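You operate a simulated robot arm through the tools that you are given. There is no shell and no other tool. Be economical: measure what you need, move in short steps, check, and stop when the job is done.

You run a simulated two-armed robot. Do the job below in one go: nothing can be reset, and whatever is moved stays where it is left.

JOB
Carry the yellow-handled case to the blue mat and pack the gold-ringed 200 g weight in it.
Fine: into the hole marked 200 g; lid shut and latch locked again; the case stays on the mat; other weights, cover and the comparator's controls stay. Set down upright: what you pick out.

The check looks at the end state, three seconds after you hand in, the way a careful person would. Anything else that was tipped, shoved, dropped, spilled or broken makes it a failure. A push-on lid holds only when it is set on centred and level and pressed home; a screw cap is set on level and turned clockwise until tight.

ROBOT AND FRAMES
Two 7-joint arms with two-finger parallel grippers on one trunk, on a base that drives. Base frame: it is fixed to the floor where the robot stands at the start and does not move with it; the origin is under the middle of the robot, x ahead of it, y to its left, z up; the surface under the hand at the start is at about z = 0.82. Units: m, rad, N and s.
The left shoulder is at the start at [0.05, 0.158, 1.183], the right one opposite. With the tool pointing down near the work surface each hand reaches from about 0.1 to 0.66 m from the robot's upright axis, wherever it stands, measured 20 degrees to its own side. Places, roughly: dial with three gram marks [0.4, 0.7, 0.9]; hole two of the yellow handled case [0.5, 0, 0.9]; key marked store [0.4, 0.9, 0.9]; key marked tare by yellow lever [0.4, 0.9, 0.9]; kilo weight with yellow ring (5x6x6 cm) [0.7, -0.1, 0.9]; latch of case with yellow handles [0.4, -0.1, 0.9]; lid of case with yellow handles [0.5, 0, 0.9]; switch beside key marked store [0.4, 0.8, 0.9]; top of the blue mat [0.5, 0.4, 0.8]; yellow knob on block marked park [0.4, 0.7, 0.9]. Payload 3.91 kg a hand.
The TCP of each hand is the grasp point between the finger pads, 0.03 m short of the fingertips. In the tool frame z runs along the fingers and y along their closing line. The gripper opens to 0.11 m. The fingers are 0.02 m wide and 0.01 m thick; the gripper's body (0.048 by 0.112 m) begins 0.055 m behind the TCP.
Orientation is that of the tool frame in the base frame, as [roll, pitch, yaw] about the fixed x, y, z axes, in that order (R = Rz(yaw) Ry(pitch) Rx(roll)). With the fingers straight down and closing along the base's y, the tool's x points along the base's -x, its y along +y and its z along -z.

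CONTROLS
- The arms move only by the tool apply_moves. It takes "left_rows", "right_rows" or both (then of equal length, played together; a hand with none holds still); each is a list of rows, each a list of 3 entries, a list of its own where there are three numbers: the shift along the tool's x, y, z in units of 30 mm (1.0 is 30 mm), then the turn, a rotation vector about the tool's x, y, z in units of 8 degrees (1.0 is 8 degrees), then the finger opening in m, from 0 to 0.11. In form: [[[tx, ty, tz], [ax, ay, az], jaw], ...]. A call has 1 to 20 rows; each row shifts and turns the commanded pose from where the row before left it, along the tool's axes as they then stand. A call with a number of a shift or a turn outside -1 to 1 is refused whole. Each row takes 0.2 s and may step no farther than 0.05 m and 0.15 rad from the row before; otherwise, or with a gripper value out of range, the whole call is refused. A pose out of reach is approached as far as the arm can. The call stops where the force on the tool passes 40 N (or 10 N more than at its start, if that is more) or the arm is blocked; 0.2 s more then pass. Each finger travels about 0.153 m/s and halts on what it meets, pressing with about 39 N; the grip force reading is that of the motor and also rises with nothing between the fingers. The clock runs only during rows and for 0.2 s after the last one: add rows that do not move to give the fingers time. It gives the time, the measured TCP pose, the force on the tool (base axes), the opening and the grip force at its end, in the units of the frame above (readings bear some noise), with the torque about the TCP (base axes, N m) and any sound that the robot's microphone picked up, and new pictures: "pictures" is both (left out), scene, wrist or none (wrist: the cameras of the hands that moved).
- Cameras (640 x 400 px; columns grow to the right, rows downward): "scene" is now at [0.1158, 0.0057, 1.3261]; the picture's right is [0.11, -0.99, 0.00], its down [-0.62, -0.07, -0.79] and it looks along [0.78, 0.08, -0.62] (base axes); focal length 255 px, centre (320, 200). "left" rides on the left gripper at [0.072, -0.017, -0.103] in its tool frame; the picture's right is [0.23, 0.97, 0.00], its down [-0.76, 0.18, -0.62] and it looks along [-0.61, 0.14, 0.78] (tool axes); focal length 222 px, centre (320, 200). "right" rides on the right gripper at [0.072, 0.017, -0.103] in its tool frame; the picture's right is [-0.23, 0.97, 0.00], its down [-0.76, -0.18, -0.62] and it looks along [-0.61, -0.14, 0.78] (tool axes); focal length 222 px, centre (320, 200). There is no depth. A picture from a camera that has moved, and an enlarged one, comes with that camera's place and axes in the base frame and with its lens. The place of the scene camera against the robot may be out by one fixed shift of up to 0.025 m in any direction.
- lift_body(by): slides the trunk up (or, below 0, down) by that many m; the arms and the scene camera ride with it, the base frame stays. It gives what a move gives, with no picture.
- roll_base(legs): drives the robot by 1 to 6 legs, each [ahead, turn to the left] in m and rad, along the robot's own axes; the way and the turn of a leg run together, so that a leg with both is an arc; at most 1.5 m and 3.142 rad a leg. The arms and the cameras ride along, it lands a little off, and it stops where it bumps. It gives what a move gives, and a new picture of the scene camera.
- turn_head(pan, tilt): turns the head with the scene camera to pan (to the left, within 1.396 rad either way) and tilt (down, from -0.506 to 1.204), counted from straight ahead of the robot. It gives what a move gives, and a new picture of the scene camera.
- enlarge(camera, box): a new picture of the part [left, top, right, bottom] of that camera's present view, enlarged. The clock stands still meanwhile.
- sign_off(): hands the job in; it is judged then, once.

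Go step by step. Nothing tells you exact positions but the pictures and the camera data: compare them with the known pose of the tool, close in by small moves and look again before you grip or let go. The budget is 120 turns and 260 pictures, counting those below and the enlarged ones. Unless the task says otherwise, let go and move clear before handing in, and close with one line.

The tools are called after "Call:" as a command line: name --argument value ..., lists and objects as JSON in quotes. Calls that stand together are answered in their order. apply_moves: Moves the arms, as the interface text tells. Its arguments: {"type":"object","properties":{"left_rows":{"type":"array","items":{"type":"array"}},"right_rows":{"type":"array","items":{"type":"array"}},"pictures":{"type":"string","enum":["both","scene","wrist","none"]}},"required":[]} The other tools are called the same way: lift_body (by) slides the trunk up or down; roll_base (legs) drives the base; turn_head (pan, tilt) turns the head that bears the scene camera; enlarge (camera, box) takes an enlarged picture of a part of a camera's view; sign_off () hands the job in.

At the start:

```text
t: 0.0
left_position: [0.376, 0.148, 1.1567]
left_ee_rot: [3.141, -0.001, 3.141]
left_force: [-0.4, 0.2, -0.2]
left_ft_torque: [0.03, -0.02, 0.04]
left_opening: 0.1101
left_gripper_force: 0.2
right_position: [0.3771, -0.1412, 1.1501]
right_ee_rot: [3.141, 0.0, 3.14]
right_force: [-0.7, 0.1, -0.6]
right_ft_torque: [0.0, 0.01, 0.02]
right_opening: 0.1099
right_gripper_force: 0.1
trunk travel left (down, up): [-0.425, 0.057]
robot x, y, heading: [-0.0023, -0.0006, 0.001]
head pan, tilt: [0.108, 0.667]
```

scene: 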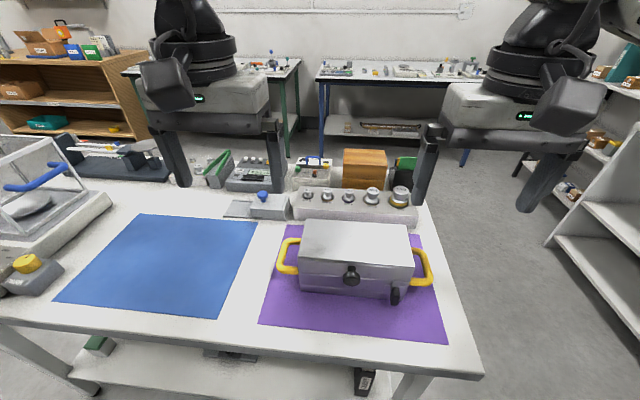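
right: 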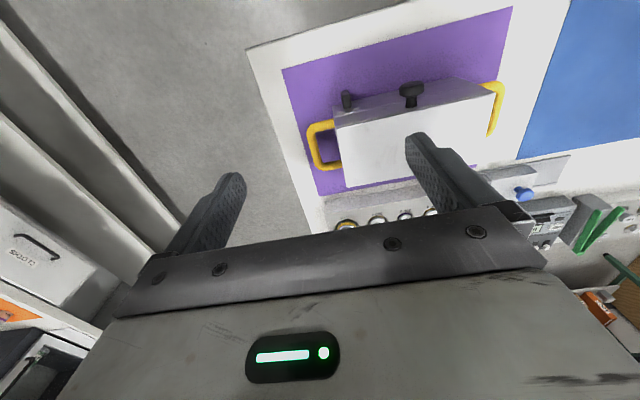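
left: 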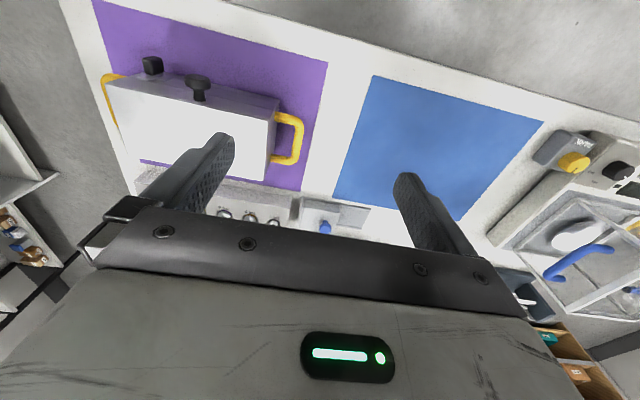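

I see the case with yellow handles on the purple mat, the blue mat to its left, and a rack of weights behind the case. I'll look closer at the case, the weights and the left side before moving.

Call:
enlarge --camera "scene" --box '[250, 200, 460, 331]'

Call:
enlarge --camera "scene" --box '[200, 150, 440, 250]'

Call:
enlarge --camera "scene" --box '[0, 130, 240, 300]'

Call:
enlarge --camera "right" --box '[280, 50, 560, 250]'

```text
3.05 times, centred on (355, 266) of scene
camera zoom: at [0.1158, 0.0057, 1.3261], right [0.11, -0.99, 0.0], down [-0.62, -0.07, -0.79], along [0.78, 0.08, -0.62], focal length 778 px, centre (213, 0)
```

zoom: 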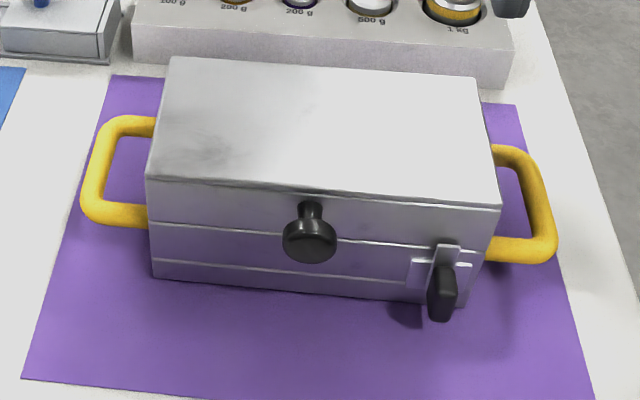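

```text
2.67 times, centred on (320, 200) of scene
camera zoom: at [0.1158, 0.0057, 1.3261], right [0.11, -0.99, 0.0], down [-0.62, -0.07, -0.79], along [0.78, 0.08, -0.62], focal length 681 px, centre (320, 200)
```

zoom: 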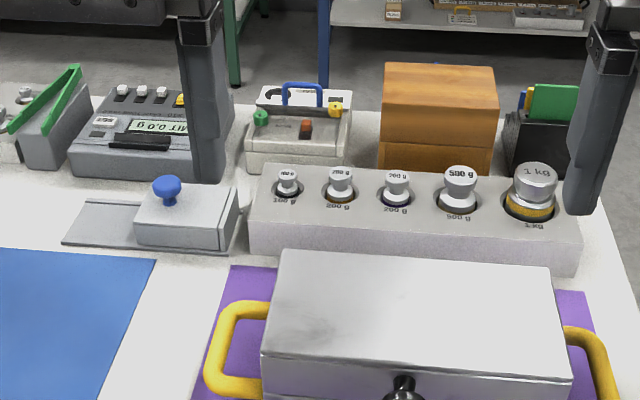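

```text
2.35 times, centred on (120, 215) of scene
camera zoom: at [0.1158, 0.0057, 1.3261], right [0.11, -0.99, 0.0], down [-0.62, -0.07, -0.79], along [0.78, 0.08, -0.62], focal length 601 px, centre (791, 165)
```

zoom: 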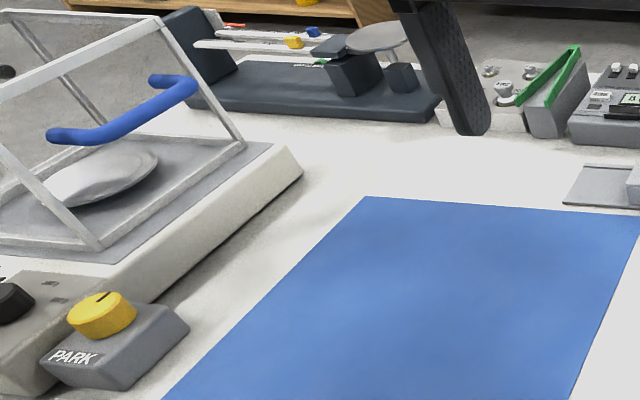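

```text
2.00 times, centred on (420, 150) of right
camera zoom: at [0.3055, -0.1242, 1.2529], right [0.23, 0.97, 0.0], down [0.76, -0.18, 0.62], along [0.61, -0.14, -0.78], focal length 444 px, centre (120, 300)
```

zoom: 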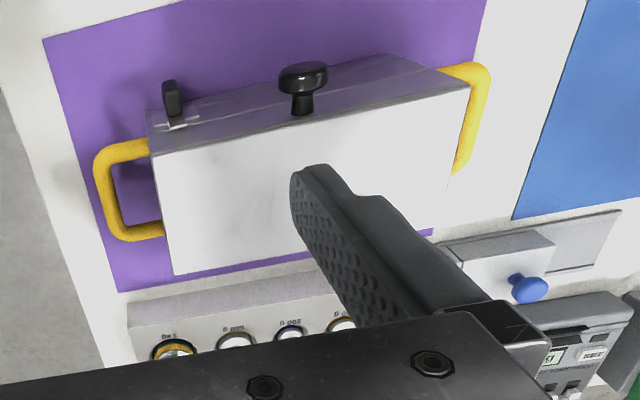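

Two 200 g weights stand side by side, so I look closer at their rings and at the latch.

Call:
enlarge --camera "scene" --box '[295, 180, 420, 240]'

Call:
enlarge --camera "scene" --box '[370, 260, 440, 310]'

```text
5.12 times, centred on (358, 210) of scene
camera zoom: at [0.1158, 0.0057, 1.3261], right [0.11, -0.99, 0.0], down [-0.62, -0.07, -0.79], along [0.78, 0.08, -0.62], focal length 1308 px, centre (128, 149)
```

zoom: 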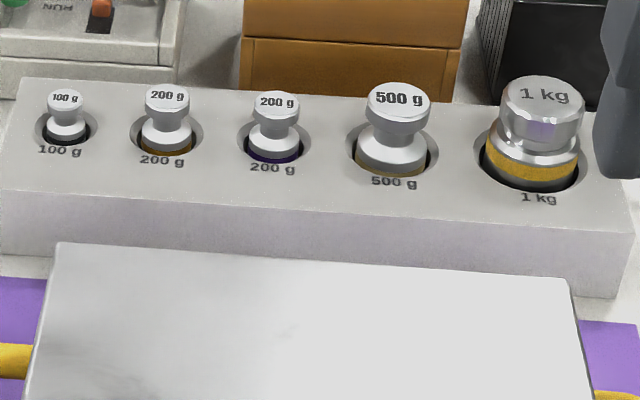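

```text
8.00 times, centred on (405, 285) of scene
camera zoom: at [0.1158, 0.0057, 1.3261], right [0.11, -0.99, 0.0], down [-0.62, -0.07, -0.79], along [0.78, 0.08, -0.62], focal length 2044 px, centre (-360, -480)
```

zoom: 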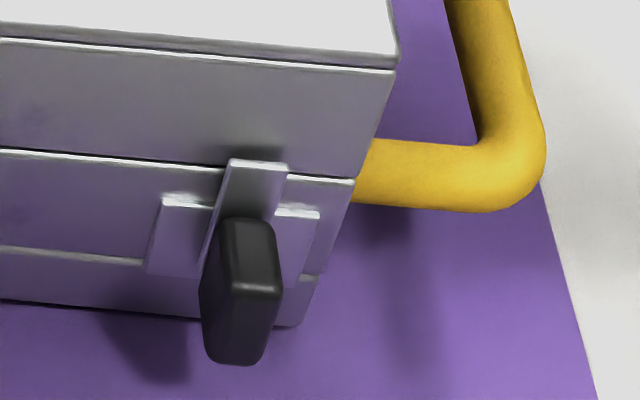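

The gold-ringed 200 g weight is the second from the left; the latch is a strip with a black knob at the front right. To bring both case and mat within two-handed reach, I shift the robot about 0.2 m to the left by backing at an angle.

Call:
roll_base --legs '[[0, -0.5], [-0.42, 0], [0, 0.5], [0.37, 0]]'

```text
t: 7.4
left_position: [0.3711, 0.3388, 1.156]
left_ee_rot: [3.141, 0.0, 3.126]
left_force: [0.0, -0.1, -0.2]
left_ft_torque: [0.02, 0.02, -0.01]
left_opening: 0.1101
left_gripper_force: 0.0
right_position: [0.3709, 0.0501, 1.1492]
right_ee_rot: [3.142, 0.0, 3.125]
right_force: [0.5, 0.0, -0.1]
right_ft_torque: [-0.02, 0.02, 0.01]
right_opening: 0.11
right_gripper_force: 0.1
trunk travel left (down, up): [-0.425, 0.057]
robot x, y, heading: [-0.0049, 0.1988, -0.021]
head pan, tilt: [0.108, 0.667]
camera scene: at [0.1103, 0.2008, 1.326], right [0.09, -1.0, 0.0], down [-0.62, -0.06, -0.79], along [0.78, 0.07, -0.62], focal length 255 px, centre (320, 200)
```

scene: 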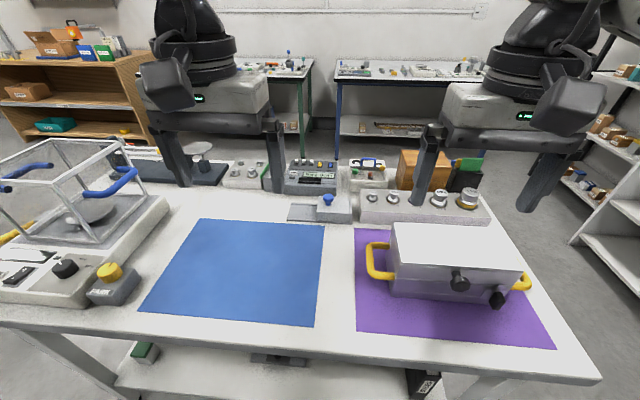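

The robot now stands at y≈0.2. I estimate the handle bars at y≈+0.125 and y≈−0.185, x≈0.475, z≈0.875; I move both hands to above them and look.

Call:
apply_moves --left_rows '[[[-0.433, -0.892, 0.442], [0, 0, -0.11], 0.05], [[-0.433, -0.892, 0.442], [0, 0, 0], 0.05], [[-0.433, -0.892, 0.442], [0, 0, 0], 0.05], [[-0.433, -0.892, 0.442], [0, 0, 0], 0.05], [[-0.433, -0.892, 0.442], [0, 0, 0], 0.05], [[-0.433, -0.892, 0.442], [0, 0, 0], 0.05], [[-0.433, -0.892, 0.442], [0, 0, 0], 0.05], [[-0.433, -0.892, 0.442], [0, 0, 0], 0.05], [[0, 0, 0], [0, 0, 0], 0.05]]' --right_rows '[[[-0.433, -0.98, 0.417], [0, 0, -0.11], 0.05], [[-0.433, -0.98, 0.417], [0, 0, 0], 0.05], [[-0.433, -0.98, 0.417], [0, 0, 0], 0.05], [[-0.433, -0.98, 0.417], [0, 0, 0], 0.05], [[-0.433, -0.98, 0.417], [0, 0, 0], 0.05], [[-0.433, -0.98, 0.417], [0, 0, 0], 0.05], [[-0.433, -0.98, 0.417], [0, 0, 0], 0.05], [[-0.433, -0.98, 0.417], [0, 0, 0], 0.05], [[0, 0, 0], [0, 0, 0], 0.05]]'

```text
t: 9.4
left_position: [0.4753, 0.1211, 1.046]
left_ee_rot: [-3.141, 0.0, 3.14]
left_force: [0.1, -0.1, -0.3]
left_ft_torque: [0.02, -0.01, -0.02]
left_opening: 0.0504
left_gripper_force: 0.0
right_position: [0.4717, -0.185, 1.0503]
right_ee_rot: [-3.141, -0.001, 3.139]
right_force: [0.6, 0.1, 0.3]
right_ft_torque: [0.03, -0.04, 0.0]
right_opening: 0.05
right_gripper_force: 0.1
trunk travel left (down, up): [-0.425, 0.057]
robot x, y, heading: [-0.0037, 0.1939, -0.023]
head pan, tilt: [0.108, 0.667]
camera scene: at [0.1097, 0.2012, 1.3261], right [0.09, -1.0, 0.0], down [-0.62, -0.06, -0.79], along [0.78, 0.07, -0.62], focal length 255 px, centre (320, 200)
camera right: at [0.3995, -0.1686, 1.1529], right [0.23, 0.97, 0.0], down [0.76, -0.18, 0.62], along [0.61, -0.14, -0.78], focal length 222 px, centre (320, 200)
camera left: at [0.4027, 0.1048, 1.1497], right [-0.23, 0.97, 0.0], down [0.76, 0.18, 0.62], along [0.61, 0.14, -0.78], focal length 222 px, centre (320, 200)
```

scene: 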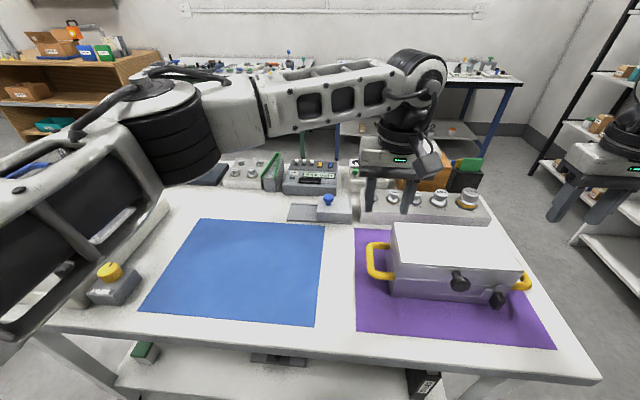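
right: 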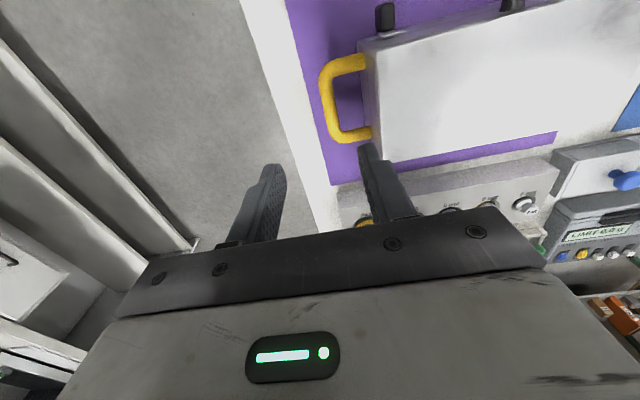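
left: 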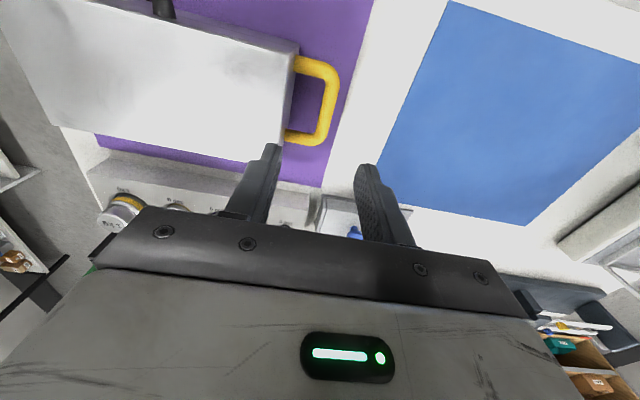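

Wrist views put the bars at y≈0.130 (left) and y≈−0.172 (right), x≈0.475. I centre the hands and come down part-way, then look again.

Call:
apply_moves --left_rows '[[[0, 0.1, 0.85], [0, 0, 0], 0.042], [[0, 0.1, 0.85], [0, 0, 0], 0.042], [[0, 0.1, 0.85], [0, 0, 0], 0.042]]' --right_rows '[[[-0.04, 0.145, 0.88], [0, 0, 0], 0.042], [[-0.04, 0.145, 0.88], [0, 0, 0], 0.042], [[-0.04, 0.145, 0.88], [0, 0, 0], 0.042]]' --pictures "both"

```text
t: 10.2
left_position: [0.4775, 0.1308, 0.972]
left_ee_rot: [-3.141, 0.0, 3.139]
left_force: [0.3, 1.0, -0.3]
left_ft_torque: [0.02, 0.0, 0.03]
left_opening: 0.0423
left_gripper_force: 0.1
right_position: [0.475, -0.172, 0.9707]
right_ee_rot: [-3.141, 0.001, 3.141]
right_force: [-0.3, 0.2, -0.4]
right_ft_torque: [-0.01, -0.02, -0.01]
right_opening: 0.0419
right_gripper_force: 0.0
trunk travel left (down, up): [-0.425, 0.057]
robot x, y, heading: [-0.0077, 0.1973, -0.015]
head pan, tilt: [0.108, 0.667]
camera scene: at [0.1101, 0.2008, 1.3261], right [0.09, -1.0, 0.0], down [-0.62, -0.06, -0.79], along [0.78, 0.07, -0.62], focal length 255 px, centre (320, 200)
camera right: at [0.4025, -0.155, 1.0734], right [0.23, 0.97, 0.0], down [0.76, -0.18, 0.62], along [0.61, -0.14, -0.78], focal length 222 px, centre (320, 200)
camera left: at [0.4048, 0.1154, 1.0756], right [-0.23, 0.97, 0.0], down [0.76, 0.18, 0.62], along [0.61, 0.14, -0.78], focal length 222 px, centre (320, 200)
```

scene: 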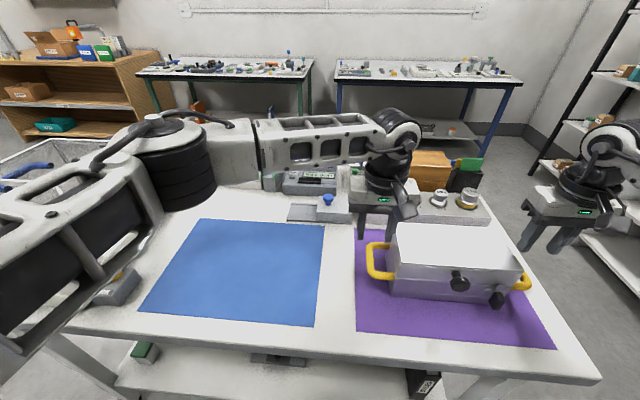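
right: 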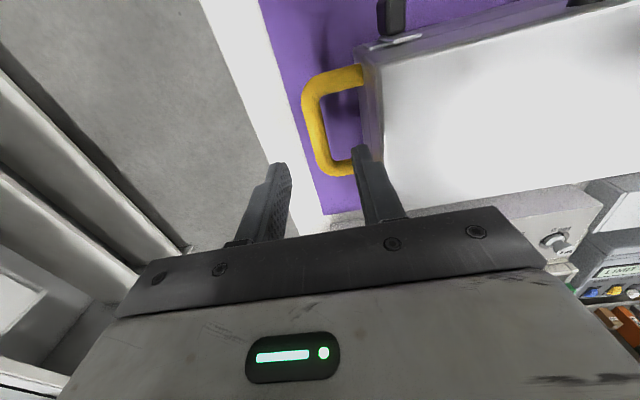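
left: 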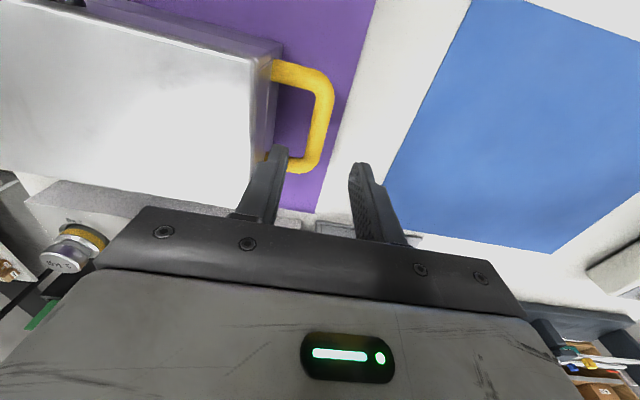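

Both hands are centred over the bars. I lower them so that the pads straddle the bars just below the lid height, without closing yet.

Call:
apply_moves --left_rows '[[[0.03, 0.02, 0.88], [0, 0, 0], 0.042], [[0.03, 0.01, 0.88], [0, 0, 0], 0.042], [[0.02, 0, 0.88], [0, 0, 0], 0.042], [[0, 0, 0], [0, 0, 0], 0.042]]' --right_rows '[[[0, -0.03, 0.87], [0, 0, 0], 0.042], [[0, -0.03, 0.87], [0, 0, 0], 0.042], [[0, 0, 0.87], [0, 0, 0], 0.042], [[0, 0, 0], [0, 0, 0], 0.042]]' --pictures "both"

```text
t: 11.2
left_position: [0.4736, 0.1348, 0.8943]
left_ee_rot: [-3.14, 0.0, 3.14]
left_force: [-0.3, 0.5, 0.5]
left_ft_torque: [-0.02, -0.02, 0.0]
left_opening: 0.0418
left_gripper_force: 0.0
right_position: [0.4772, -0.1753, 0.8916]
right_ee_rot: [3.141, 0.0, 3.14]
right_force: [-0.3, 0.2, -1.2]
right_ft_torque: [-0.01, -0.03, -0.02]
right_opening: 0.042
right_gripper_force: 0.1
trunk travel left (down, up): [-0.425, 0.057]
robot x, y, heading: [-0.0064, 0.1964, -0.014]
head pan, tilt: [0.108, 0.667]
camera scene: at [0.1098, 0.2008, 1.3261], right [0.09, -1.0, 0.0], down [-0.62, -0.06, -0.79], along [0.78, 0.07, -0.62], focal length 255 px, centre (320, 200)
camera right: at [0.4036, -0.1587, 0.995], right [0.23, 0.97, 0.0], down [0.76, -0.18, 0.62], along [0.61, -0.14, -0.78], focal length 222 px, centre (320, 200)
camera left: at [0.4011, 0.1201, 0.9984], right [-0.23, 0.97, 0.0], down [0.76, 0.18, 0.62], along [0.61, 0.14, -0.78], focal length 222 px, centre (320, 200)
```

scene: 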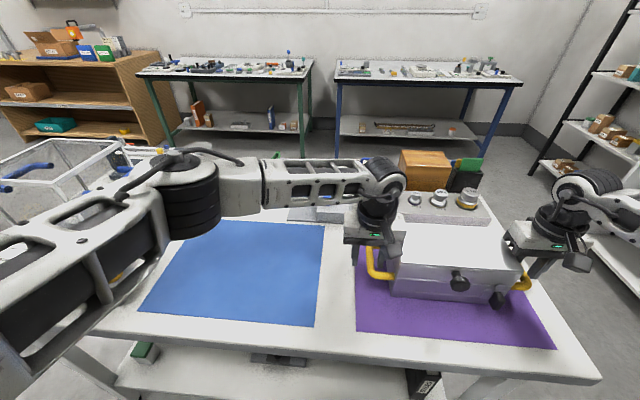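
right: 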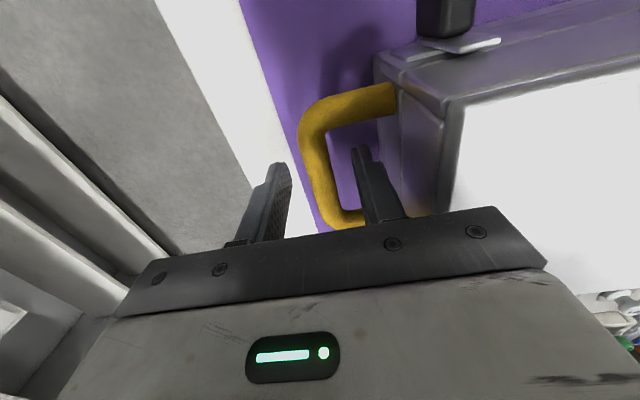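
left: 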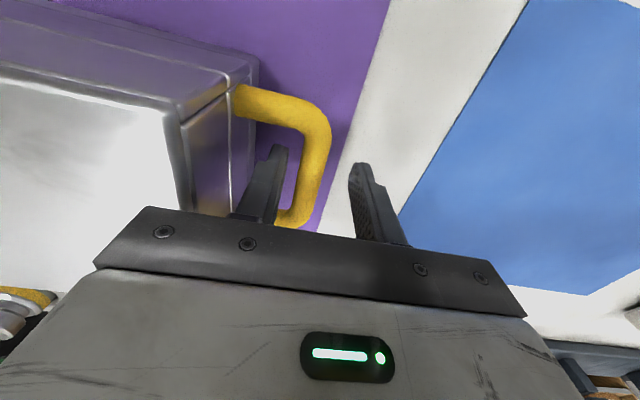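

The bars lie between the pads. I go 7 mm lower for a fuller hold and close both hands.

Call:
apply_moves --left_rows '[[[0, -0.07, 0.27], [0, 0, 0], 0.042], [[0, 0, 0], [0, 0, 0], 0.01], [[0, 0, 0], [0, 0, 0], 0.0], [[0, 0, 0], [0, 0, 0], 0.0]]' --right_rows '[[[0.05, 0, 0.2], [0, 0, 0], 0.042], [[0, 0, 0], [0, 0, 0], 0.01], [[0, 0, 0], [0, 0, 0], 0.0], [[0, 0, 0], [0, 0, 0], 0.0]]' --pictures "wrist"

```text
t: 12.2
left_position: [0.4718, 0.1307, 0.8854]
left_ee_rot: [-3.137, 0.001, 3.137]
left_force: [0.0, -22.5, 0.0]
left_ft_torque: [-0.05, 0.07, 0.24]
left_opening: 0.0153
left_gripper_force: 39.0
right_position: [0.4753, -0.1742, 0.8851]
right_ee_rot: [3.137, 0.001, -3.139]
right_force: [-2.7, 19.6, 0.5]
right_ft_torque: [0.23, -0.17, -0.03]
right_opening: 0.0156
right_gripper_force: 39.2
trunk travel left (down, up): [-0.425, 0.057]
robot x, y, heading: [-0.0065, 0.2001, -0.017]
head pan, tilt: [0.108, 0.667]
camera right: at [0.4025, -0.1578, 0.9883], right [0.22, 0.97, 0.01], down [0.76, -0.18, 0.62], along [0.61, -0.14, -0.78], focal length 222 px, centre (320, 200)
camera left: at [0.4007, 0.116, 0.9892], right [-0.22, 0.97, -0.01], down [0.76, 0.18, 0.62], along [0.61, 0.13, -0.78], focal length 222 px, centre (320, 200)
```

right: 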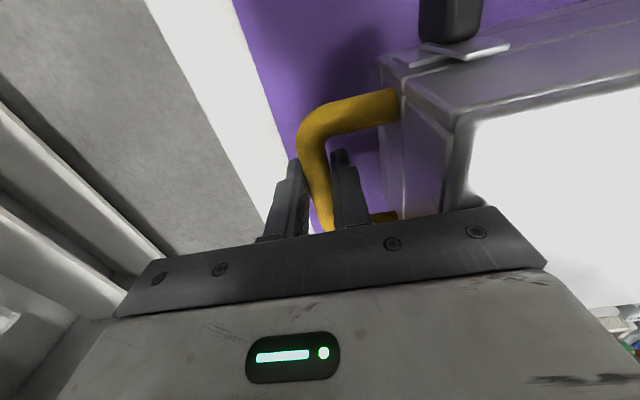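
left: 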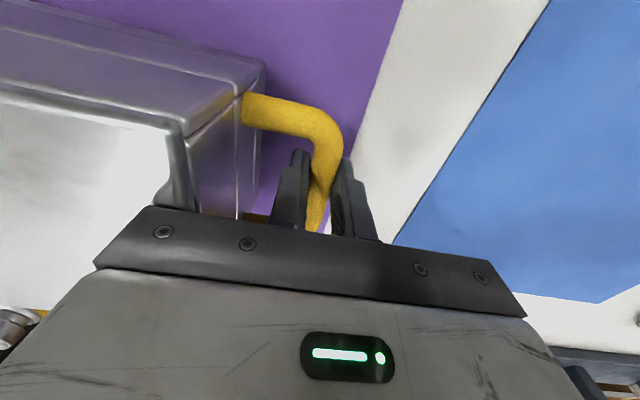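

Both bars are held (opening about 15 mm). I relieve the outward pull and lift the case a few centimetres.

Call:
apply_moves --left_rows '[[[0, -0.08, 0], [0, 0, 0], 0.0], [[0, 0, -0.5], [0, 0, 0], 0.0], [[0, 0, -0.6], [0, 0, 0], 0.0], [[0, 0, -0.6], [0, 0, 0], 0.0], [[0, 0, 0], [0, 0, 0], 0.0]]' --right_rows '[[[0, 0.05, 0], [0, 0, 0], 0.0], [[0, 0, -0.5], [0, 0, 0], 0.0], [[0, 0, -0.6], [0, 0, 0], 0.0], [[0, 0, -0.6], [0, 0, 0], 0.0], [[0, 0, 0], [0, 0, 0], 0.0]]' --pictures "scene"

```text
t: 13.4
left_position: [0.4747, 0.1296, 0.9374]
left_ee_rot: [3.138, 0.001, -3.14]
left_force: [0.5, -3.0, -5.6]
left_ft_torque: [0.09, 0.05, -0.04]
left_opening: 0.0155
left_gripper_force: 38.6
right_position: [0.4752, -0.1735, 0.9373]
right_ee_rot: [-3.141, -0.003, 3.138]
right_force: [-0.3, 4.0, -5.5]
right_ft_torque: [0.08, 0.04, 0.13]
right_opening: 0.0155
right_gripper_force: 38.8
trunk travel left (down, up): [-0.425, 0.057]
robot x, y, heading: [-0.0071, 0.2032, -0.023]
head pan, tilt: [0.108, 0.667]
camera scene: at [0.1109, 0.2002, 1.3259], right [0.09, -1.0, 0.0], down [-0.62, -0.06, -0.78], along [0.78, 0.07, -0.62], focal length 255 px, centre (320, 200)
```

scene: 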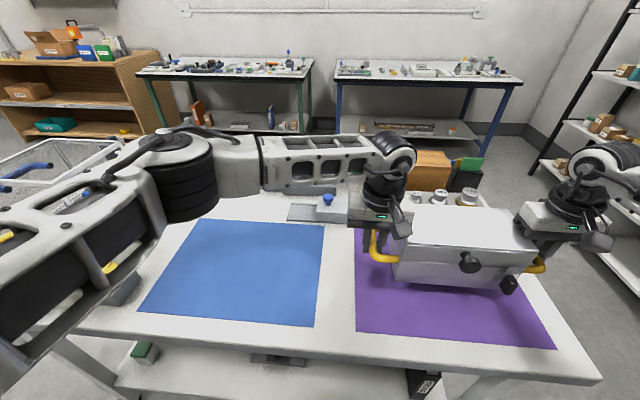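

The case is up and level, about 11 N in all. I carry it left in steps, watching the left elbow near the comparator.

Call:
apply_moves --left_rows '[[[0, 0.5, 0], [0, 0, 0], 0.0], [[0, 0.9, 0], [0, 0, 0], 0.0], [[0, 1, 0], [0, 0, 0], 0.0], [[0, 1, 0], [0, 0, 0], 0.0], [[0, 1, 0], [0, 0, 0], 0.0], [[0, 0.6, 0], [0, 0, 0], 0.0], [[0, 0, 0], [0, 0, 0], 0.0]]' --right_rows '[[[0, 0.5, 0], [0, 0, 0], 0.0], [[0, 0.9, 0], [0, 0, 0], 0.0], [[0, 1, 0], [0, 0, 0], 0.0], [[0, 1, 0], [0, 0, 0], 0.0], [[0, 1, 0], [0, 0, 0], 0.0], [[0, 0.6, 0], [0, 0, 0], 0.0], [[0, 0, 0], [0, 0, 0], 0.0]]' --pictures "scene"

```text
t: 15.0
left_position: [0.4746, 0.2805, 0.9366]
left_ee_rot: [3.137, -0.002, 3.14]
left_force: [-2.0, 7.5, -6.9]
left_ft_torque: [0.31, 0.21, -0.47]
left_opening: 0.0152
left_gripper_force: 39.0
right_position: [0.4725, -0.0234, 0.937]
right_ee_rot: [-3.141, 0.001, 3.137]
right_force: [2.8, -7.8, -4.7]
right_ft_torque: [0.12, -0.18, -0.35]
right_opening: 0.0158
right_gripper_force: 39.1
trunk travel left (down, up): [-0.425, 0.057]
robot x, y, heading: [-0.0051, 0.196, -0.018]
head pan, tilt: [0.108, 0.667]
camera scene: at [0.1108, 0.2004, 1.326], right [0.09, -1.0, 0.0], down [-0.62, -0.06, -0.78], along [0.78, 0.07, -0.62], focal length 255 px, centre (320, 200)
```

scene: 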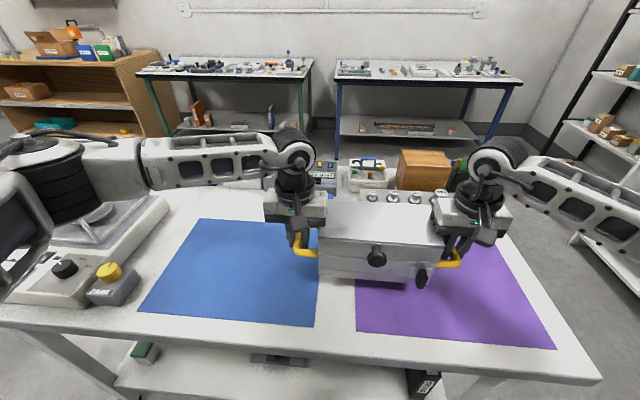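

The left elbow is heading towards the glass cover; I pan the head to judge the clearance.

Call:
turn_head --pan 0.75 --tilt 0.6

```text
t: 16.0
left_position: [0.4756, 0.2797, 0.9368]
left_ee_rot: [3.14, -0.001, 3.141]
left_force: [-3.3, 13.6, -6.4]
left_ft_torque: [0.11, 0.36, -0.53]
left_opening: 0.0155
left_gripper_force: 40.0
right_position: [0.473, -0.024, 0.9373]
right_ee_rot: [-3.141, -0.002, 3.136]
right_force: [3.2, -14.4, -5.5]
right_ft_torque: [-0.12, -0.31, -0.41]
right_opening: 0.0155
right_gripper_force: 38.7
trunk travel left (down, up): [-0.425, 0.057]
robot x, y, heading: [-0.0078, 0.1966, -0.016]
head pan, tilt: [0.75, 0.6]
camera scene: at [0.0907, 0.2519, 1.3319], right [0.67, -0.74, 0.0], down [-0.42, -0.38, -0.82], along [0.61, 0.55, -0.57], focal length 255 px, centre (320, 200)
```

scene: 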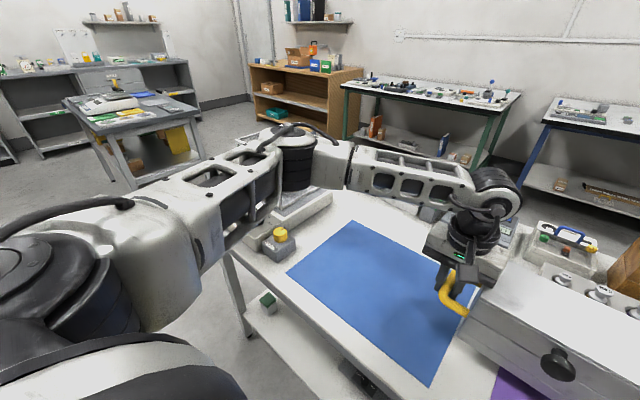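

The elbow is about z≈1.08 and will swing back towards the robot (in front of the cover's corner at about x=0.48, y=0.76) as the hand goes left. I continue in a shorter step.

Call:
apply_moves --left_rows '[[[0, 0.45, 0], [0, 0, 0], 0.0], [[0, 0.9, 0], [0, 0, 0], 0.0], [[0, 1, 0], [0, 0, 0], 0.0], [[0, 1, 0], [0, 0, 0], 0.0], [[0, 0.6, 0], [0, 0, 0], 0.0], [[0, 0, 0], [0, 0, 0], 0.0]]' --right_rows '[[[0, 0.4, 0], [0, 0, 0], 0.0], [[0, 0.9, 0], [0, 0, 0], 0.0], [[0, 1, 0], [0, 0, 0], 0.0], [[0, 1, 0], [0, 0, 0], 0.0], [[0, 0.6, 0], [0, 0, 0], 0.0], [[0, 0, 0], [0, 0, 0], 0.0]]' --pictures "scene"

```text
t: 17.4
left_position: [0.4743, 0.3982, 0.9376]
left_ee_rot: [3.14, 0.001, -3.141]
left_force: [2.5, 8.2, -5.3]
left_ft_torque: [0.1, -0.68, 0.45]
left_opening: 0.0157
left_gripper_force: 39.4
right_position: [0.4758, 0.094, 0.9365]
right_ee_rot: [-3.142, -0.002, -3.141]
right_force: [-2.8, -7.8, -6.0]
right_ft_torque: [-0.09, 0.73, 0.4]
right_opening: 0.0155
right_gripper_force: 38.9
trunk travel left (down, up): [-0.425, 0.057]
robot x, y, heading: [-0.007, 0.197, -0.02]
head pan, tilt: [0.75, 0.6]
camera scene: at [0.0906, 0.2521, 1.3319], right [0.67, -0.74, 0.0], down [-0.42, -0.38, -0.82], along [0.61, 0.55, -0.57], focal length 255 px, centre (320, 200)
```

scene: 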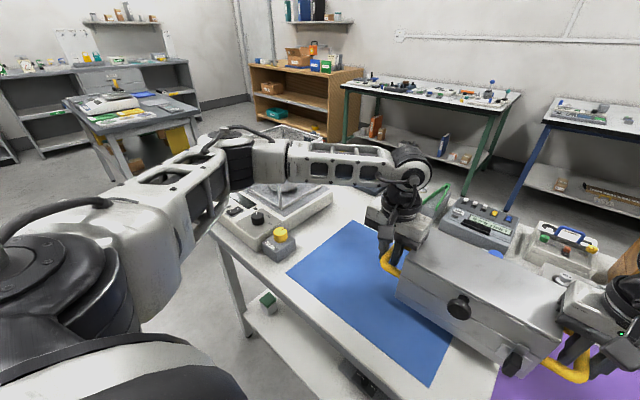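

The elbow passes clear. I go on to the mat centre.

Call:
apply_moves --left_rows '[[[0, 0.45, 0], [0, 0, 0], 0.0], [[0, 0.9, 0], [0, 0, 0], 0.0], [[0, 1, 0], [0, 0, 0], 0.0], [[0, 1, 0], [0, 0, 0], 0.0], [[0, 1, 0], [0, 0, 0], 0.0], [[0, 1, 0], [0, 0, 0], 0.0], [[0, 0.5, 0], [0, 0, 0], 0.0], [[0, 0, 0], [0, 0, 0], 0.0]]' --right_rows '[[[0, 0.43, 0], [0, 0, 0], 0.0], [[0, 0.9, 0], [0, 0, 0], 0.0], [[0, 1, 0], [0, 0, 0], 0.0], [[0, 1, 0], [0, 0, 0], 0.0], [[0, 1, 0], [0, 0, 0], 0.0], [[0, 1, 0], [0, 0, 0], 0.0], [[0, 0.5, 0], [0, 0, 0], 0.0], [[0, 0, 0], [0, 0, 0], 0.0]]' --pictures "both"

```text
t: 19.2
left_position: [0.4734, 0.5738, 0.9349]
left_ee_rot: [3.142, -0.004, 3.139]
left_force: [3.4, 0.0, -6.0]
left_ft_torque: [0.07, -0.26, 0.28]
left_opening: 0.0157
left_gripper_force: 39.0
right_position: [0.4759, 0.2694, 0.9372]
right_ee_rot: [3.14, -0.002, 3.139]
right_force: [-1.2, 0.1, -5.3]
right_ft_torque: [0.08, 0.33, 0.28]
right_opening: 0.0154
right_gripper_force: 38.7
trunk travel left (down, up): [-0.425, 0.057]
robot x, y, heading: [-0.0063, 0.1982, -0.014]
head pan, tilt: [0.75, 0.6]
camera scene: at [0.0906, 0.2524, 1.3318], right [0.67, -0.74, 0.0], down [-0.42, -0.38, -0.82], along [0.61, 0.55, -0.57], focal length 255 px, centre (320, 200)
camera right: at [0.4042, 0.2861, 1.0396], right [0.23, 0.97, 0.0], down [0.76, -0.18, 0.62], along [0.61, -0.14, -0.78], focal length 222 px, centre (320, 200)
camera left: at [0.4011, 0.5582, 1.0396], right [-0.23, 0.97, 0.0], down [0.76, 0.18, 0.62], along [0.61, 0.14, -0.78], focal length 222 px, centre (320, 200)
```

scene: 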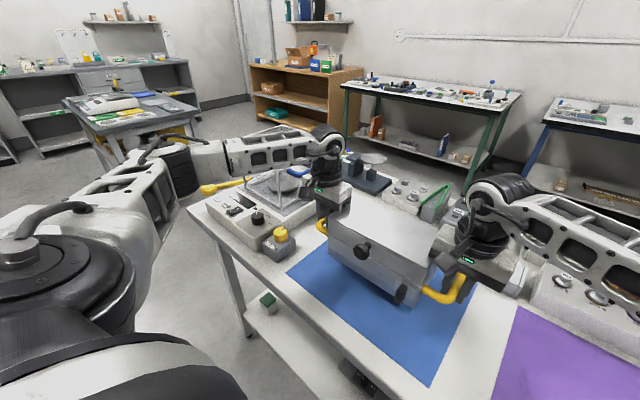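
right: 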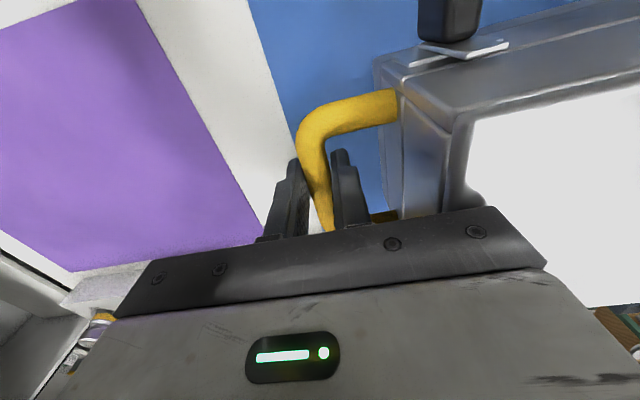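
left: 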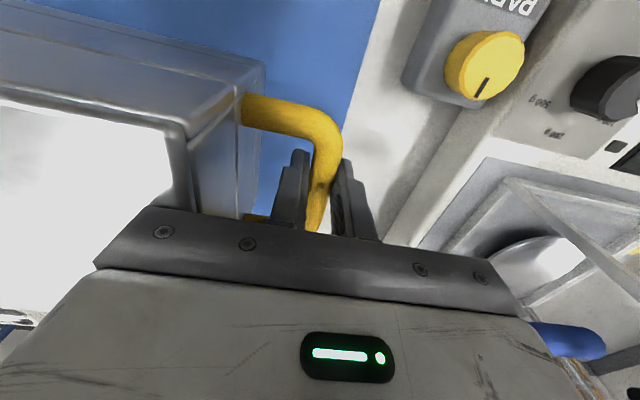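

The case is centred over the mat (mat edges y≈0.245…0.596, case centre y≈0.42). I lower it to the mat.

Call:
apply_moves --left_rows '[[[0, 0, 0.5], [0, 0, 0], 0.0], [[0, 0, 0.6], [0, 0, 0], 0.0], [[0, 0, 0.4], [0, 0, 0], 0.0], [[0, 0, 0.1], [0, 0, 0], 0.0], [[0, 0, 0.1], [0, 0, 0], 0.0], [[0, 0, 0.06], [0, 0, 0], 0.0]]' --right_rows '[[[0, 0, 0.5], [0, 0, 0], 0.0], [[0, 0, 0.6], [0, 0, 0], 0.0], [[0, 0, 0.4], [0, 0, 0], 0.0], [[0, 0, 0.1], [0, 0, 0], 0.0], [[0, 0, 0.1], [0, 0, 0], 0.0], [[0, 0, 0.06], [0, 0, 0], 0.0]]' --pictures "none"

```text
t: 20.6
left_position: [0.4739, 0.5738, 0.8858]
left_ee_rot: [3.14, 0.003, 3.139]
left_force: [1.3, -3.3, 0.1]
left_ft_torque: [-0.33, 0.55, 0.18]
left_opening: 0.0156
left_gripper_force: 38.7
right_position: [0.4755, 0.2692, 0.885]
right_ee_rot: [3.139, 0.003, 3.141]
right_force: [-0.8, 0.6, 18.2]
right_ft_torque: [-0.27, 0.54, 0.19]
right_opening: 0.0154
right_gripper_force: 39.3
trunk travel left (down, up): [-0.425, 0.057]
robot x, y, heading: [-0.0042, 0.1944, -0.022]
head pan, tilt: [0.75, 0.6]
```

The case is on the mat. I open both hands and rise straight up, clear of the handles.

Call:
apply_moves --left_rows '[[[0, 0, 0], [0, 0, 0], 0.042], [[0, 0, 0], [0, 0, 0], 0.042], [[0, 0, -0.8], [0, 0, 0], 0.042], [[0, 0, -1], [0, 0, 0], 0.042], [[0, 0, -1], [0, 0, 0], 0.042], [[0, 0, -1], [0, 0, 0], 0.042], [[0, 0, -1], [0, 0, 0], 0.042]]' --right_rows '[[[0, 0, 0], [0, 0, 0], 0.042], [[0, 0, 0], [0, 0, 0], 0.042], [[0, 0, -0.8], [0, 0, 0], 0.042], [[0, 0, -1], [0, 0, 0], 0.042], [[0, 0, -1], [0, 0, 0], 0.042], [[0, 0, -1], [0, 0, 0], 0.042], [[0, 0, -1], [0, 0, 0], 0.042]]' --pictures "both"

```text
t: 22.2
left_position: [0.4746, 0.5749, 1.0309]
left_ee_rot: [-3.141, 0.0, 3.139]
left_force: [1.0, -0.4, 0.1]
left_ft_torque: [0.0, 0.01, -0.02]
left_opening: 0.0423
left_gripper_force: 0.0
right_position: [0.4742, 0.2674, 1.0272]
right_ee_rot: [3.141, 0.0, 3.14]
right_force: [0.0, -0.2, 0.6]
right_ft_torque: [-0.01, 0.01, 0.0]
right_opening: 0.0418
right_gripper_force: 0.0
trunk travel left (down, up): [-0.425, 0.057]
robot x, y, heading: [-0.002, 0.1966, -0.017]
head pan, tilt: [0.75, 0.6]
camera scene: at [0.0893, 0.2519, 1.332], right [0.67, -0.74, 0.0], down [-0.42, -0.38, -0.83], along [0.61, 0.55, -0.56], focal length 255 px, centre (320, 200)
camera right: at [0.4024, 0.2847, 1.1297], right [0.23, 0.97, 0.0], down [0.76, -0.18, 0.62], along [0.61, -0.14, -0.78], focal length 222 px, centre (320, 200)
camera left: at [0.4021, 0.5593, 1.1346], right [-0.23, 0.97, 0.0], down [0.76, 0.18, 0.62], along [0.61, 0.14, -0.78], focal length 222 px, centre (320, 200)
```

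scene: 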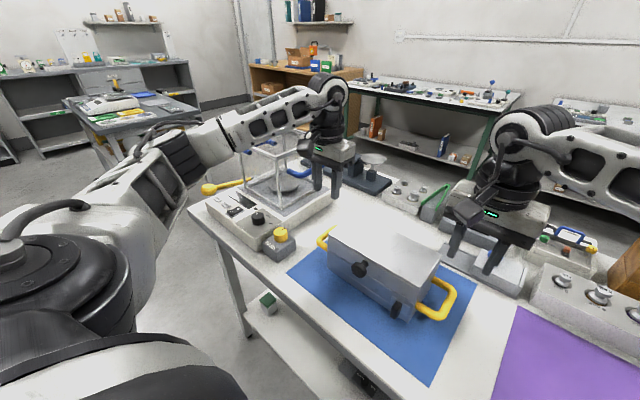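
right: 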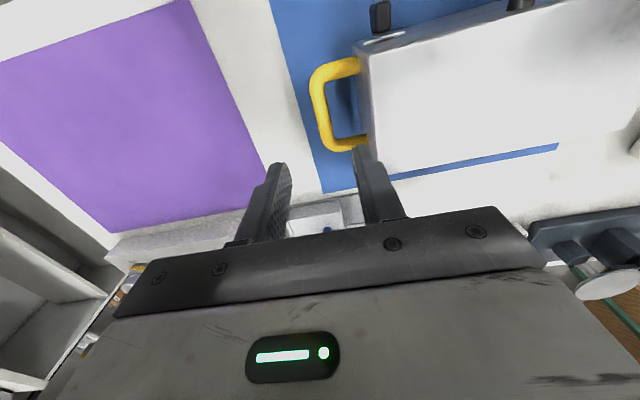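
left: 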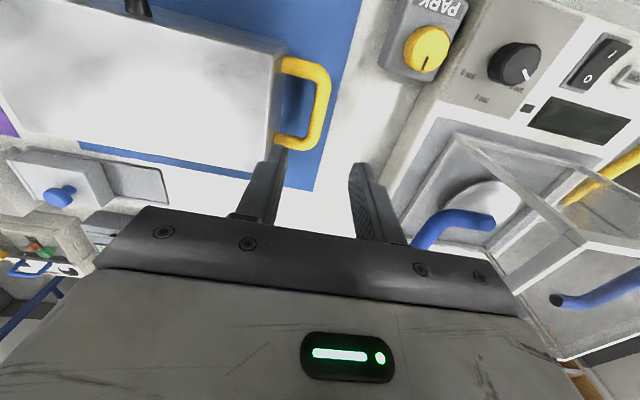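

The case stands on the mat. Next I study the latch; I aim the head at it and enlarge.

Call:
turn_head --pan 0.4 --tilt 0.9

Call:
enlarge --camera "scene" --box '[240, 120, 400, 240]'

```text
t: 23.0
left_position: [0.4741, 0.5727, 1.0299]
left_ee_rot: [3.139, -0.001, 3.14]
left_force: [-0.4, -0.6, 0.4]
left_ft_torque: [0.0, -0.03, -0.01]
left_opening: 0.042
left_gripper_force: 0.0
right_position: [0.4759, 0.268, 1.0261]
right_ee_rot: [-3.141, 0.0, 3.14]
right_force: [-1.1, 0.5, -0.1]
right_ft_torque: [-0.02, 0.0, 0.01]
right_opening: 0.042
right_gripper_force: 0.0
trunk travel left (down, up): [-0.425, 0.057]
robot x, y, heading: [-0.0097, 0.2001, -0.018]
head pan, tilt: [0.4, 0.901]
camera scene: at [0.0941, 0.2212, 1.3072], right [0.37, -0.93, 0.0], down [-0.73, -0.29, -0.62], along [0.58, 0.23, -0.78], focal length 255 px, centre (320, 200)
```

scene: 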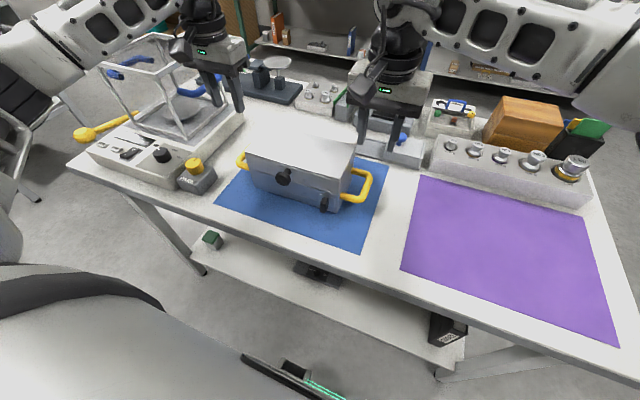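

```text
3.33 times, centred on (320, 180) of scene
camera zoom: at [0.0941, 0.2212, 1.3072], right [0.37, -0.93, 0.0], down [-0.73, -0.29, -0.62], along [0.58, 0.23, -0.78], focal length 852 px, centre (320, 267)
```

zoom: 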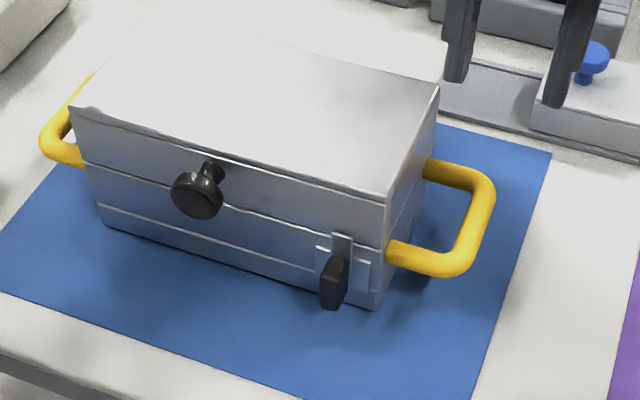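

The latch sits at the lower right of the front, a knob on a vertical strip. I bring the right hand back in front of the case to view it closely with the wrist camera.

Call:
apply_moves --right_rows '[[[0.96, 0.62, 0.2], [0, 0, 0], 0.08], [[0.96, 0.62, 0.2], [0, 0, 0], 0.11], [[0.96, 0.62, 0.2], [0, 0, 0], 0.11], [[0.96, 0.62, 0.2], [0, 0, 0], 0.11]]' --pictures "none"

Call:
enlarge --camera "right" --box '[220, 90, 420, 240]'

```text
t: 24.0
left_position: [0.4744, 0.5742, 1.0293]
left_ee_rot: [-3.141, 0.0, 3.14]
left_force: [0.3, -1.0, -0.8]
left_ft_torque: [0.0, 0.01, -0.02]
left_opening: 0.042
left_gripper_force: 0.0
right_position: [0.3565, 0.3417, 1.0034]
right_ee_rot: [3.141, -0.001, 3.141]
right_force: [-0.1, 0.2, -0.3]
right_ft_torque: [0.02, -0.07, -0.04]
right_opening: 0.11
right_gripper_force: 0.1
trunk travel left (down, up): [-0.425, 0.057]
robot x, y, heading: [-0.0058, 0.1962, -0.015]
head pan, tilt: [0.4, 0.901]
```

```text
2.67 times, centred on (320, 165) of right
camera zoom: at [0.2848, 0.3589, 1.1068], right [0.23, 0.97, 0.0], down [0.76, -0.18, 0.62], along [0.61, -0.14, -0.78], focal length 592 px, centre (320, 293)
```

zoom: 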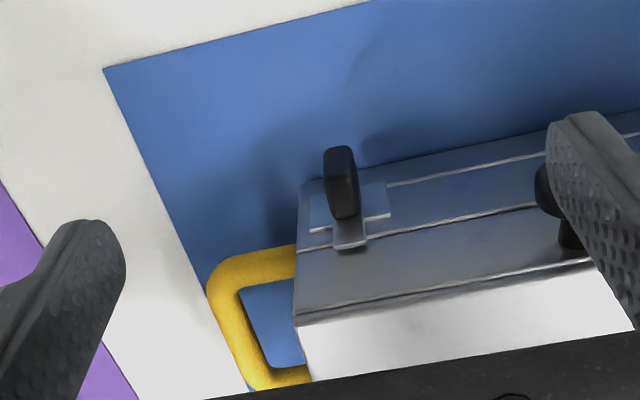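

Call:
apply_moves --right_rows '[[[1, 0.1, 0.9], [0, 0, 0], 0.11], [[0.6, 0, 0.9], [0, 0, 0], 0.11], [[0.2, 0, 0.9], [0, 0, 0], 0.11]]' --pictures "none"

Call:
enlarge --camera "right" --box '[270, 90, 390, 190]'

```text
t: 24.8
left_position: [0.4746, 0.5752, 1.0304]
left_ee_rot: [3.141, 0.001, 3.139]
left_force: [-0.2, -0.2, -1.1]
left_ft_torque: [0.03, 0.01, -0.01]
left_opening: 0.0422
left_gripper_force: 0.1
right_position: [0.3055, 0.3459, 0.9235]
right_ee_rot: [-3.141, 0.0, 3.14]
right_force: [-0.1, 0.6, 0.2]
right_ft_torque: [0.0, 0.02, -0.02]
right_opening: 0.1099
right_gripper_force: 0.0
trunk travel left (down, up): [-0.425, 0.057]
robot x, y, heading: [-0.0095, 0.1985, -0.021]
head pan, tilt: [0.4, 0.901]
```

```text
4.00 times, centred on (330, 140) of right
camera zoom: at [0.233, 0.3627, 1.0262], right [0.23, 0.97, 0.0], down [0.76, -0.18, 0.62], along [0.61, -0.14, -0.78], focal length 888 px, centre (280, 440)
```

zoom: 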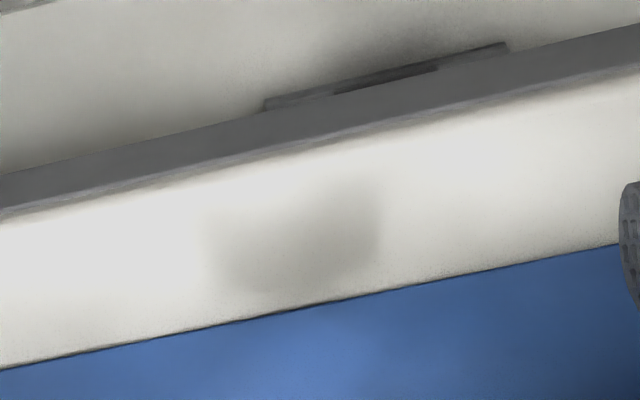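

Call:
enlarge --camera "right" --box '[240, 120, 400, 240]'

```text
3.33 times, centred on (320, 180) of right
camera zoom: at [0.233, 0.3627, 1.0262], right [0.23, 0.97, 0.0], down [0.76, -0.18, 0.62], along [0.61, -0.14, -0.78], focal length 740 px, centre (320, 267)
```

zoom: 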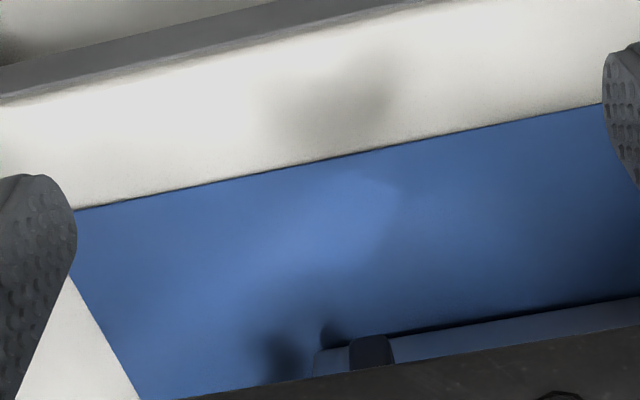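

The view is blocked by the gripper body; I tilt the hand 45° so that its axis points at the latch, which is also a useful working pose.

Call:
apply_moves --right_rows '[[[-0.83, -0.43, -0.57], [0, 0, 0], 0.11], [[0, 0, 0], [0, -0.94, 0], 0.11], [[0, 0, 0], [0, -0.94, 0], 0.11], [[0, 0, 0], [0, -0.94, 0], 0.11], [[0, 0, 0], [0, -0.94, 0], 0.11], [[0, 0, 0], [0, -0.94, 0], 0.11], [[0, 0, 0], [0, -0.94, 0], 0.11]]' --pictures "both"

Call:
enlarge --camera "right" --box '[250, 60, 390, 160]'

```text
t: 26.4
left_position: [0.4746, 0.5743, 1.0306]
left_ee_rot: [3.141, 0.001, 3.141]
left_force: [0.2, -0.1, -0.3]
left_ft_torque: [0.0, -0.03, 0.01]
left_opening: 0.0418
left_gripper_force: 0.0
right_position: [0.3317, 0.3341, 0.9407]
right_ee_rot: [3.14, 0.79, 3.14]
right_force: [0.2, -0.4, -0.2]
right_ft_torque: [-0.03, 0.02, 0.01]
right_opening: 0.1099
right_gripper_force: 0.1
trunk travel left (down, up): [-0.425, 0.057]
robot x, y, heading: [-0.0075, 0.1957, -0.019]
head pan, tilt: [0.4, 0.901]
camera scene: at [0.0943, 0.221, 1.3072], right [0.37, -0.93, 0.0], down [-0.73, -0.29, -0.62], along [0.58, 0.23, -0.78], focal length 255 px, centre (320, 200)
camera right: at [0.2073, 0.3515, 0.9618], right [0.16, 0.97, 0.16], down [0.09, -0.18, 0.98], along [0.98, -0.14, -0.12], focal length 222 px, centre (320, 200)
```

scene: 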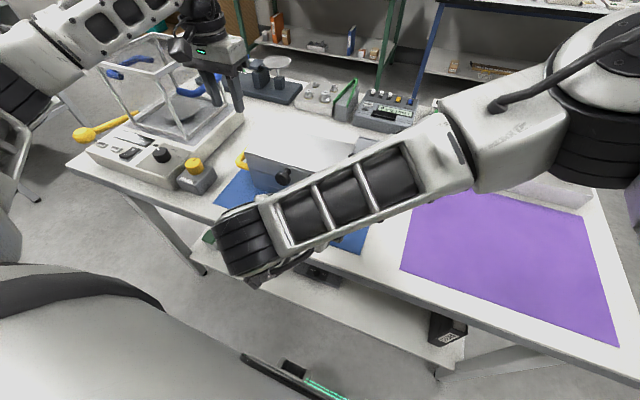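
right: 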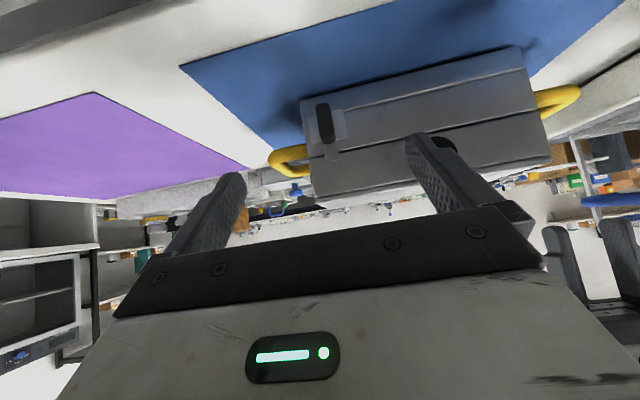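

```text
4.00 times, centred on (320, 110) of right
camera zoom: at [0.2073, 0.3515, 0.9618], right [0.16, 0.97, 0.16], down [0.09, -0.18, 0.98], along [0.98, -0.14, -0.12], focal length 888 px, centre (320, 560)
```

zoom: 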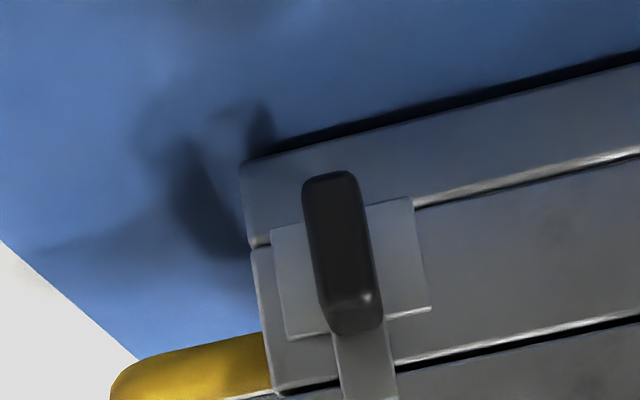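

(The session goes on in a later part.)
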